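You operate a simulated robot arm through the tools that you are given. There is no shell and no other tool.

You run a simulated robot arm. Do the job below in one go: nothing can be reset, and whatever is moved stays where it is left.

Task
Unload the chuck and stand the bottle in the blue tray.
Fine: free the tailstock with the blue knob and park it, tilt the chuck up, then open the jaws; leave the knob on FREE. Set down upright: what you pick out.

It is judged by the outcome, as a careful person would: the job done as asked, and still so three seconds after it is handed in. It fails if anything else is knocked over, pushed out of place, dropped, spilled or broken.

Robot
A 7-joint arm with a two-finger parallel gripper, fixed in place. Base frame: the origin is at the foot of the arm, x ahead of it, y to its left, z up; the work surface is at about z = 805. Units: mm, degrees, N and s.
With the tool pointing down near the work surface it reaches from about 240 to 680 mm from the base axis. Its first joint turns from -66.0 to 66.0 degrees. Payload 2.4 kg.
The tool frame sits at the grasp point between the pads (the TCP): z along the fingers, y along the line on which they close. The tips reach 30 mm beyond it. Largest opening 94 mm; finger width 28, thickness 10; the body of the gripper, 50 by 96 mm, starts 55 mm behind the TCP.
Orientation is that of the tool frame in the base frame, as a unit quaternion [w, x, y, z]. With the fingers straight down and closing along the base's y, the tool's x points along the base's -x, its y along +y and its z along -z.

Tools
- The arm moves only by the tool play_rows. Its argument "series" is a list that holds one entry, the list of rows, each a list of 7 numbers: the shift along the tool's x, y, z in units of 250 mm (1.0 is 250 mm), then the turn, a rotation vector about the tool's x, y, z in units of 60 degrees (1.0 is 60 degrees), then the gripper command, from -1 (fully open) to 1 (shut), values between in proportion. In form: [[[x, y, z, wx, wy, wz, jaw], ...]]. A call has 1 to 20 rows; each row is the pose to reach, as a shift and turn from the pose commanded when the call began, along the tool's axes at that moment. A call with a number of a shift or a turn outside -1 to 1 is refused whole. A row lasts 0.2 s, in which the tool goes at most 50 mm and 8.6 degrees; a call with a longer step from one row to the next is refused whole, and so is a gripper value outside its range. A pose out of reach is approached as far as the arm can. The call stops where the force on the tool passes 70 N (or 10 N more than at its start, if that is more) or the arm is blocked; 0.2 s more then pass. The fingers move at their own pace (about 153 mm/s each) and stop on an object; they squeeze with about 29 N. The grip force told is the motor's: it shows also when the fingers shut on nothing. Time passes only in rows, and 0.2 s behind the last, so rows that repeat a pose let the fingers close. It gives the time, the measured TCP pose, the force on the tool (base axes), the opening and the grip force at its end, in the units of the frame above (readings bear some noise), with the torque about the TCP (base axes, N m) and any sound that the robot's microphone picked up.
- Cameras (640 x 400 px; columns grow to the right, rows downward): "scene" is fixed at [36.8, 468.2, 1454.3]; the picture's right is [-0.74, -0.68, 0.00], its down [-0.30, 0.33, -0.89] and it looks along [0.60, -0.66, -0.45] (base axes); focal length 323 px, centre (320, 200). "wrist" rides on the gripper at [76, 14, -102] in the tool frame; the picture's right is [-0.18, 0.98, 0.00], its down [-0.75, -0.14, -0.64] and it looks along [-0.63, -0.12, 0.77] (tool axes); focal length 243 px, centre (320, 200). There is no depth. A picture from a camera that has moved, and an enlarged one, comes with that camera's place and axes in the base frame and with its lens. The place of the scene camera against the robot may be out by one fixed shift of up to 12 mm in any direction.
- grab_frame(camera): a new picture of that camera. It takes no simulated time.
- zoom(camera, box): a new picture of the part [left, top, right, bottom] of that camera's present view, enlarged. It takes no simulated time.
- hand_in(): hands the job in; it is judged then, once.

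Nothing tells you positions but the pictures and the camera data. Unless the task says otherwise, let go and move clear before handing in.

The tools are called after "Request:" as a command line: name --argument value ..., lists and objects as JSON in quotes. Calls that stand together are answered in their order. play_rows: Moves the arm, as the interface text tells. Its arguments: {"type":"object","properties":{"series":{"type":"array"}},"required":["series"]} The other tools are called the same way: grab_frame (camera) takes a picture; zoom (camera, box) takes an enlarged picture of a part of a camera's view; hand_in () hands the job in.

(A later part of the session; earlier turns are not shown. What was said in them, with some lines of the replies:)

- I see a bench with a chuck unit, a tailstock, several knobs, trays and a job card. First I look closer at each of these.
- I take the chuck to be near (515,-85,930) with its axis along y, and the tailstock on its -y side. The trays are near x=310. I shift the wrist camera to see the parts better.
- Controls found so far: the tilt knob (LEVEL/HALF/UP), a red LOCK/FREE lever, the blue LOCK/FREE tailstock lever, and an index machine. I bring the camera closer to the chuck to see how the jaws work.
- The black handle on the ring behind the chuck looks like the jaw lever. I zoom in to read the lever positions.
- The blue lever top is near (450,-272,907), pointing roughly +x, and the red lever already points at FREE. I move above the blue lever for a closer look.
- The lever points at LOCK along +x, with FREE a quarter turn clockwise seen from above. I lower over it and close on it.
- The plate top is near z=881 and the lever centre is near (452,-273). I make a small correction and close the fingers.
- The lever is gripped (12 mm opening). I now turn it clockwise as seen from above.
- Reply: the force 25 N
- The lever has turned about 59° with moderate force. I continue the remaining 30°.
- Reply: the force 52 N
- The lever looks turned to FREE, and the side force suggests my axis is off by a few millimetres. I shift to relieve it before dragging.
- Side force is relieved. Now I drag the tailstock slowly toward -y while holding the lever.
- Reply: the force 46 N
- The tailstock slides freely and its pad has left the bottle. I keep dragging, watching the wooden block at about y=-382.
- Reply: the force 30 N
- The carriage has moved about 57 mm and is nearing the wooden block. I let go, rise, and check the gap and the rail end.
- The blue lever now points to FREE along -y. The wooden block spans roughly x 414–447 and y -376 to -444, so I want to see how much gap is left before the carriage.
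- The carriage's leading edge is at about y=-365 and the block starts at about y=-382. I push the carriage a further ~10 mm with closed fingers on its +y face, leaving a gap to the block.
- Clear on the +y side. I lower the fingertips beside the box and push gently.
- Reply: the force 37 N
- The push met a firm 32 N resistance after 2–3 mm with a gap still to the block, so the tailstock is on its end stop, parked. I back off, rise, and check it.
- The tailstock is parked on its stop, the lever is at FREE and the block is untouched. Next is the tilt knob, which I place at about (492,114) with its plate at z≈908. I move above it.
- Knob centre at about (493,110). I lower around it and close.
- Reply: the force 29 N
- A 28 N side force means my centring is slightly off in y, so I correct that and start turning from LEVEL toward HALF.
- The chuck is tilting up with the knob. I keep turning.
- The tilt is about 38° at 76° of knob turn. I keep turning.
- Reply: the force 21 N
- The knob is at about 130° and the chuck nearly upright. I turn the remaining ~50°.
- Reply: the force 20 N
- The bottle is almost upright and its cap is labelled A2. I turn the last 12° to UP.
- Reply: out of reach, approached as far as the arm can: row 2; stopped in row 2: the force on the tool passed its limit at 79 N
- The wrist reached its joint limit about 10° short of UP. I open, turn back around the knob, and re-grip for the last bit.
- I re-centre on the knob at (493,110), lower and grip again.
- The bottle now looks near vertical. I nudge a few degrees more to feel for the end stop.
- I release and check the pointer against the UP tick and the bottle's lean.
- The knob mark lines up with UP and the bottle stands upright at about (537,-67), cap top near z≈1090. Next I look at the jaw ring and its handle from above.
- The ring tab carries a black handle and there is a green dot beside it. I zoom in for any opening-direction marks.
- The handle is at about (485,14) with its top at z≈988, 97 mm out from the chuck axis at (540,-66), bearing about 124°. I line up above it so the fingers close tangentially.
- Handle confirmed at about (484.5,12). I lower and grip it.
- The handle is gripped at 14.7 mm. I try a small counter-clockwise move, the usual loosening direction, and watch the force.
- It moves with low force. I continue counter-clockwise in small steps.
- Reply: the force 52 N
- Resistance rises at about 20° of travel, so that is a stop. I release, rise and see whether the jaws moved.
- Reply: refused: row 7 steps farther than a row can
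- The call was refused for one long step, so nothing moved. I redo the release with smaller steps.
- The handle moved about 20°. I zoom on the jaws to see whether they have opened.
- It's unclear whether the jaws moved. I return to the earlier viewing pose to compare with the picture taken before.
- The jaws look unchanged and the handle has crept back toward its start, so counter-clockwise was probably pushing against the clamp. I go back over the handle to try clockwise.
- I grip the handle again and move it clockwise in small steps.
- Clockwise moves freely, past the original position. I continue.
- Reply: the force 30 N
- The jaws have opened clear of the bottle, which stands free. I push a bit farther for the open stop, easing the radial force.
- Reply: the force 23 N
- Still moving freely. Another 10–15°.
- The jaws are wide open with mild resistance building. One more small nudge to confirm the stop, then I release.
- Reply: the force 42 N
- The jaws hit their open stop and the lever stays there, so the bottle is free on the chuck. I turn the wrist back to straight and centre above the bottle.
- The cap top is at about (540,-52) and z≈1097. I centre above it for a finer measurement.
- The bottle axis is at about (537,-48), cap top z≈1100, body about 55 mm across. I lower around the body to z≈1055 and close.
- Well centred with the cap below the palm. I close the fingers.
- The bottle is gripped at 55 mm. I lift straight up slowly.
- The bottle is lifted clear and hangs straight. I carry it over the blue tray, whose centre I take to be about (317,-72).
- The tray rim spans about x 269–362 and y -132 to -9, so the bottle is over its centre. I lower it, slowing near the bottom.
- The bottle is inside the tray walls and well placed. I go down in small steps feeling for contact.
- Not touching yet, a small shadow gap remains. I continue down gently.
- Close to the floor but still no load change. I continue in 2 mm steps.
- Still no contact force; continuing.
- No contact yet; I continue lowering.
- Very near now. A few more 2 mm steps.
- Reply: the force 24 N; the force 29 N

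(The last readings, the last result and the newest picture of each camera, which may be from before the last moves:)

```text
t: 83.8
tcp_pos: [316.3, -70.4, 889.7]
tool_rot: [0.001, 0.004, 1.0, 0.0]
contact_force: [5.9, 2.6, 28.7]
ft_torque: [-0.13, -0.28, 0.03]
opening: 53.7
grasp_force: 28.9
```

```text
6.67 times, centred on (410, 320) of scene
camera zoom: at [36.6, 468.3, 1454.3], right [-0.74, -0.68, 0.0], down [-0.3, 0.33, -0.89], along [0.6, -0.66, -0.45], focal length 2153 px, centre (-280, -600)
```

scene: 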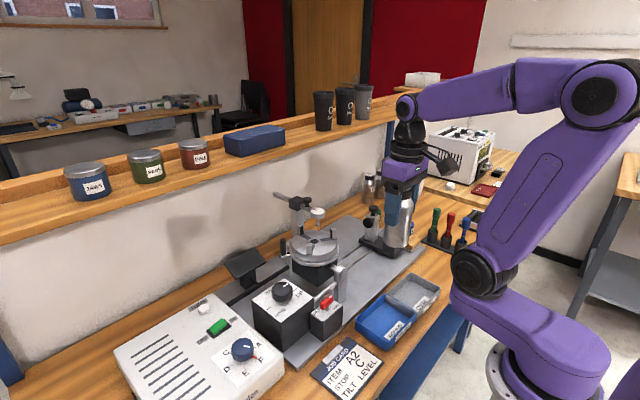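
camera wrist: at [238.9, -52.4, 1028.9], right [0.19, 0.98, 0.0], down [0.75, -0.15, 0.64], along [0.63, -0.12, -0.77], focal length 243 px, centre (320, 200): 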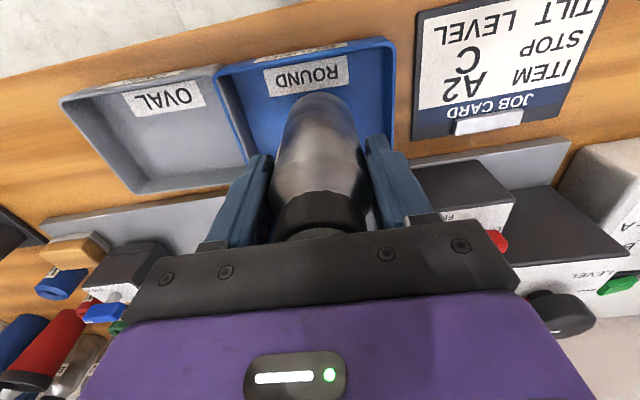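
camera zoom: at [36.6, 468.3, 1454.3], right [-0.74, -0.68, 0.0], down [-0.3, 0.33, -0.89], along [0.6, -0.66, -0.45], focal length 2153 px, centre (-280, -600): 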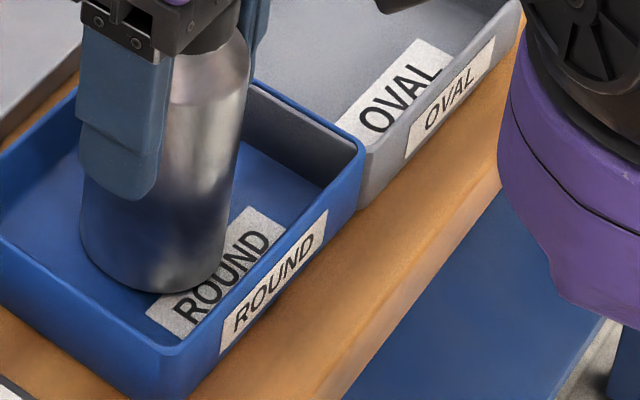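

The bottle is on the tray floor. I ease the pressure and open the fingers gently.

Request:
play_rows --series '[[[0, 0, -0.006, 0, 0, 0, 1], [0, 0, -0.01, 0, 0, 0, 1], [0, 0, -0.01, 0, 0, 0, 1]]]'

Request:
play_rows --series '[[[0, 0, 0, 0, 0, 0, -0.2], [0, 0, 0, 0, 0, 0, -0.25], [0, 0, 0, 0, 0, 0, -0.5], [0, 0, 0, 0, 0, 0, -0.8], [0, 0, 0, 0, 0, 0, -0.8]]]'

Request:
zoom --camera "scene" --box '[360, 250, 440, 350]'

Request:
grab_frame --camera "wrist"

```text
t: 84.6
tcp_pos: [315.0, -71.0, 891.4]
tool_rot: [-0.001, 0.003, 1.0, 0.0]
contact_force: [0.3, 0.2, -1.6]
ft_torque: [0.01, 0.01, 0.01]
opening: 53.7
grasp_force: 29.6
```

```text
t: 85.8
tcp_pos: [315.8, -69.7, 891.5]
tool_rot: [0.0, 0.004, 1.0, -0.001]
contact_force: [-0.2, 0.3, 0.3]
ft_torque: [0.01, 0.02, 0.0]
opening: 84.6
grasp_force: 0.0
```

```text
4.00 times, centred on (400, 300) of scene
camera zoom: at [36.8, 468.2, 1454.3], right [-0.74, -0.68, 0.0], down [-0.3, 0.33, -0.89], along [0.6, -0.66, -0.45], focal length 1292 px, centre (0, -200)
```

zoom: 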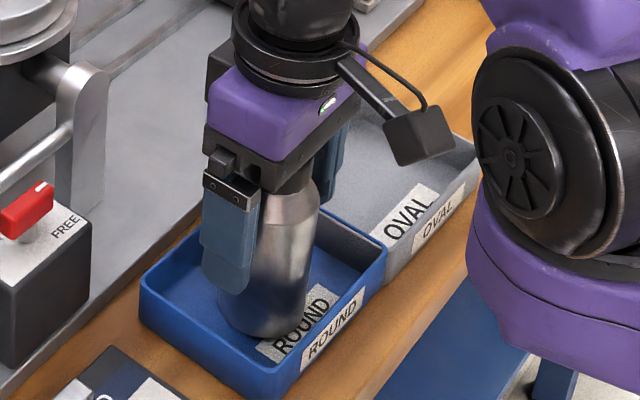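

```text
taken
camera wrist: at [238.8, -54.6, 993.5], right [0.19, 0.98, 0.0], down [0.75, -0.15, 0.64], along [0.63, -0.12, -0.77], focal length 243 px, centre (320, 200)
```

wrist: 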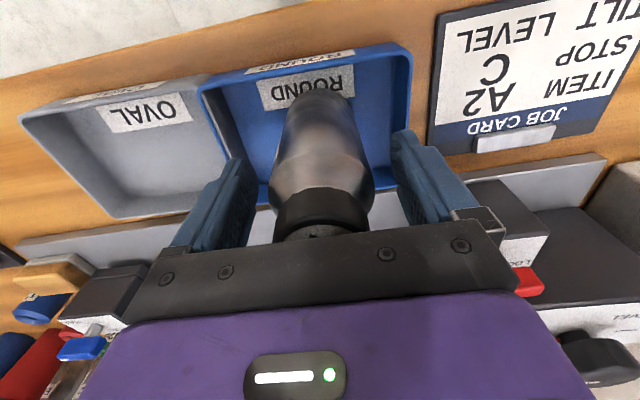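

Released, and the bottle stands. I open fully and rise straight up.

Request:
play_rows --series '[[[0, 0, 0, 0, 0, 0, -1], [0, 0, -0.06, 0, 0, 0, -1], [0, 0, -0.16, 0, 0, 0, -1], [0, 0, -0.34, 0, 0, 0, -1], [0, 0, -0.52, 0, 0, 0, -1], [0, 0, -0.7, 0, 0, 0, -1], [0, 0, -0.88, 0, 0, 0, -1], [0, 0, -1, 0, 0, 0, -1]]]'

Request:
grab_frame --camera "scene"

Request:
zoom --camera "scene" --box '[340, 230, 440, 350]'

Request:
zoom --camera "scene" --box '[240, 170, 430, 320]'

Request:
grab_frame --camera "wrist"

```text
t: 87.6
tcp_pos: [316.4, -67.9, 1142.6]
tool_rot: [0.0, 0.004, 1.0, 0.0]
contact_force: [-0.6, -0.2, -0.1]
ft_torque: [0.01, -0.02, -0.02]
opening: 93.9
grasp_force: 0.0
```

```text
taken
```

scene: 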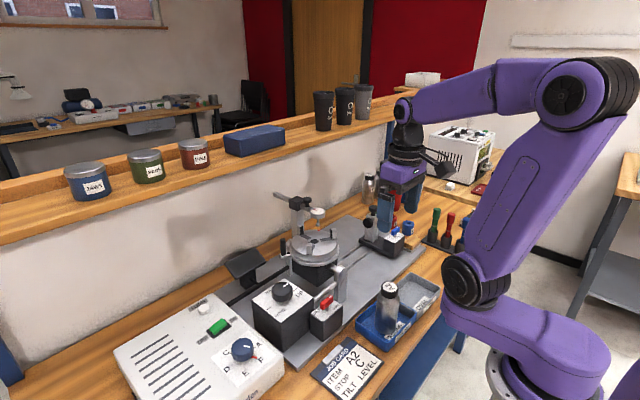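

```text
3.33 times, centred on (390, 290) of scene
camera zoom: at [36.8, 468.2, 1454.3], right [-0.74, -0.68, 0.0], down [-0.3, 0.33, -0.89], along [0.6, -0.66, -0.45], focal length 1077 px, centre (87, -100)
```

zoom: 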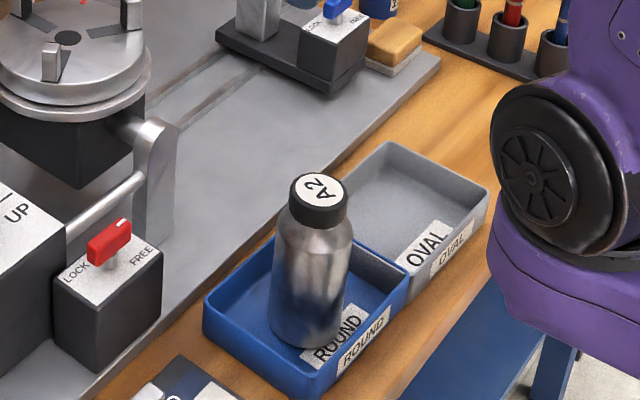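

```text
2.67 times, centred on (335, 245) of scene
camera zoom: at [36.8, 468.2, 1454.3], right [-0.74, -0.68, 0.0], down [-0.3, 0.33, -0.89], along [0.6, -0.66, -0.45], focal length 861 px, centre (280, 80)
```

zoom: 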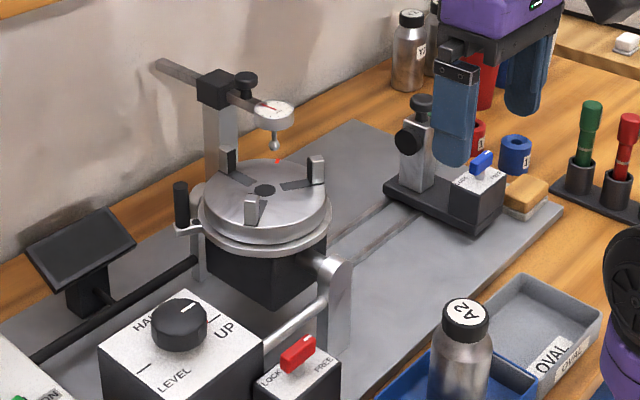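

```text
taken
camera wrist: at [239.7, -52.6, 1244.6], right [0.19, 0.98, 0.0], down [0.75, -0.15, 0.64], along [0.63, -0.12, -0.77], focal length 243 px, centre (320, 200)
```

wrist: 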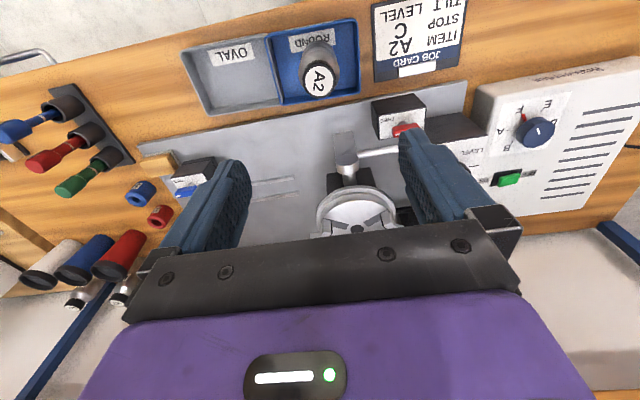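

The bottle stands upright in the blue tray. The tailstock is parked with its knob on FREE, the chuck is up with the jaws open, nothing else has moved, and the arm is clear. I hand the job in.

Request:
hand_in

```text
The job is handed in.
```

The bottle (cap marked A2) is standing upright in the blue tray, and I've handed the job in. I don't have the judge's result yet.

- **Tailstock:** I turned the blue knob to FREE and left it there. The tailstock is slid back to its end stop, and the wooden block behind it wasn't touched.
- **Chuck:** It's tilted up, with the tilt knob's mark lined up with UP.
- **Jaws:** They are open to their stop. I first pushed the jaw lever the wrong way, against the clamp, until it met about 50 N, then opened it the other way. I saw no damage to the bottle or jaws in the pictures.
- **Bottle:** I lowered it until it touched the tray floor. Before letting go I eased off the pressure and may have lifted it slightly, so it could have dropped a millimetre or two.

In the final pictures nothing else looked moved, and the arm is clear of the bench.
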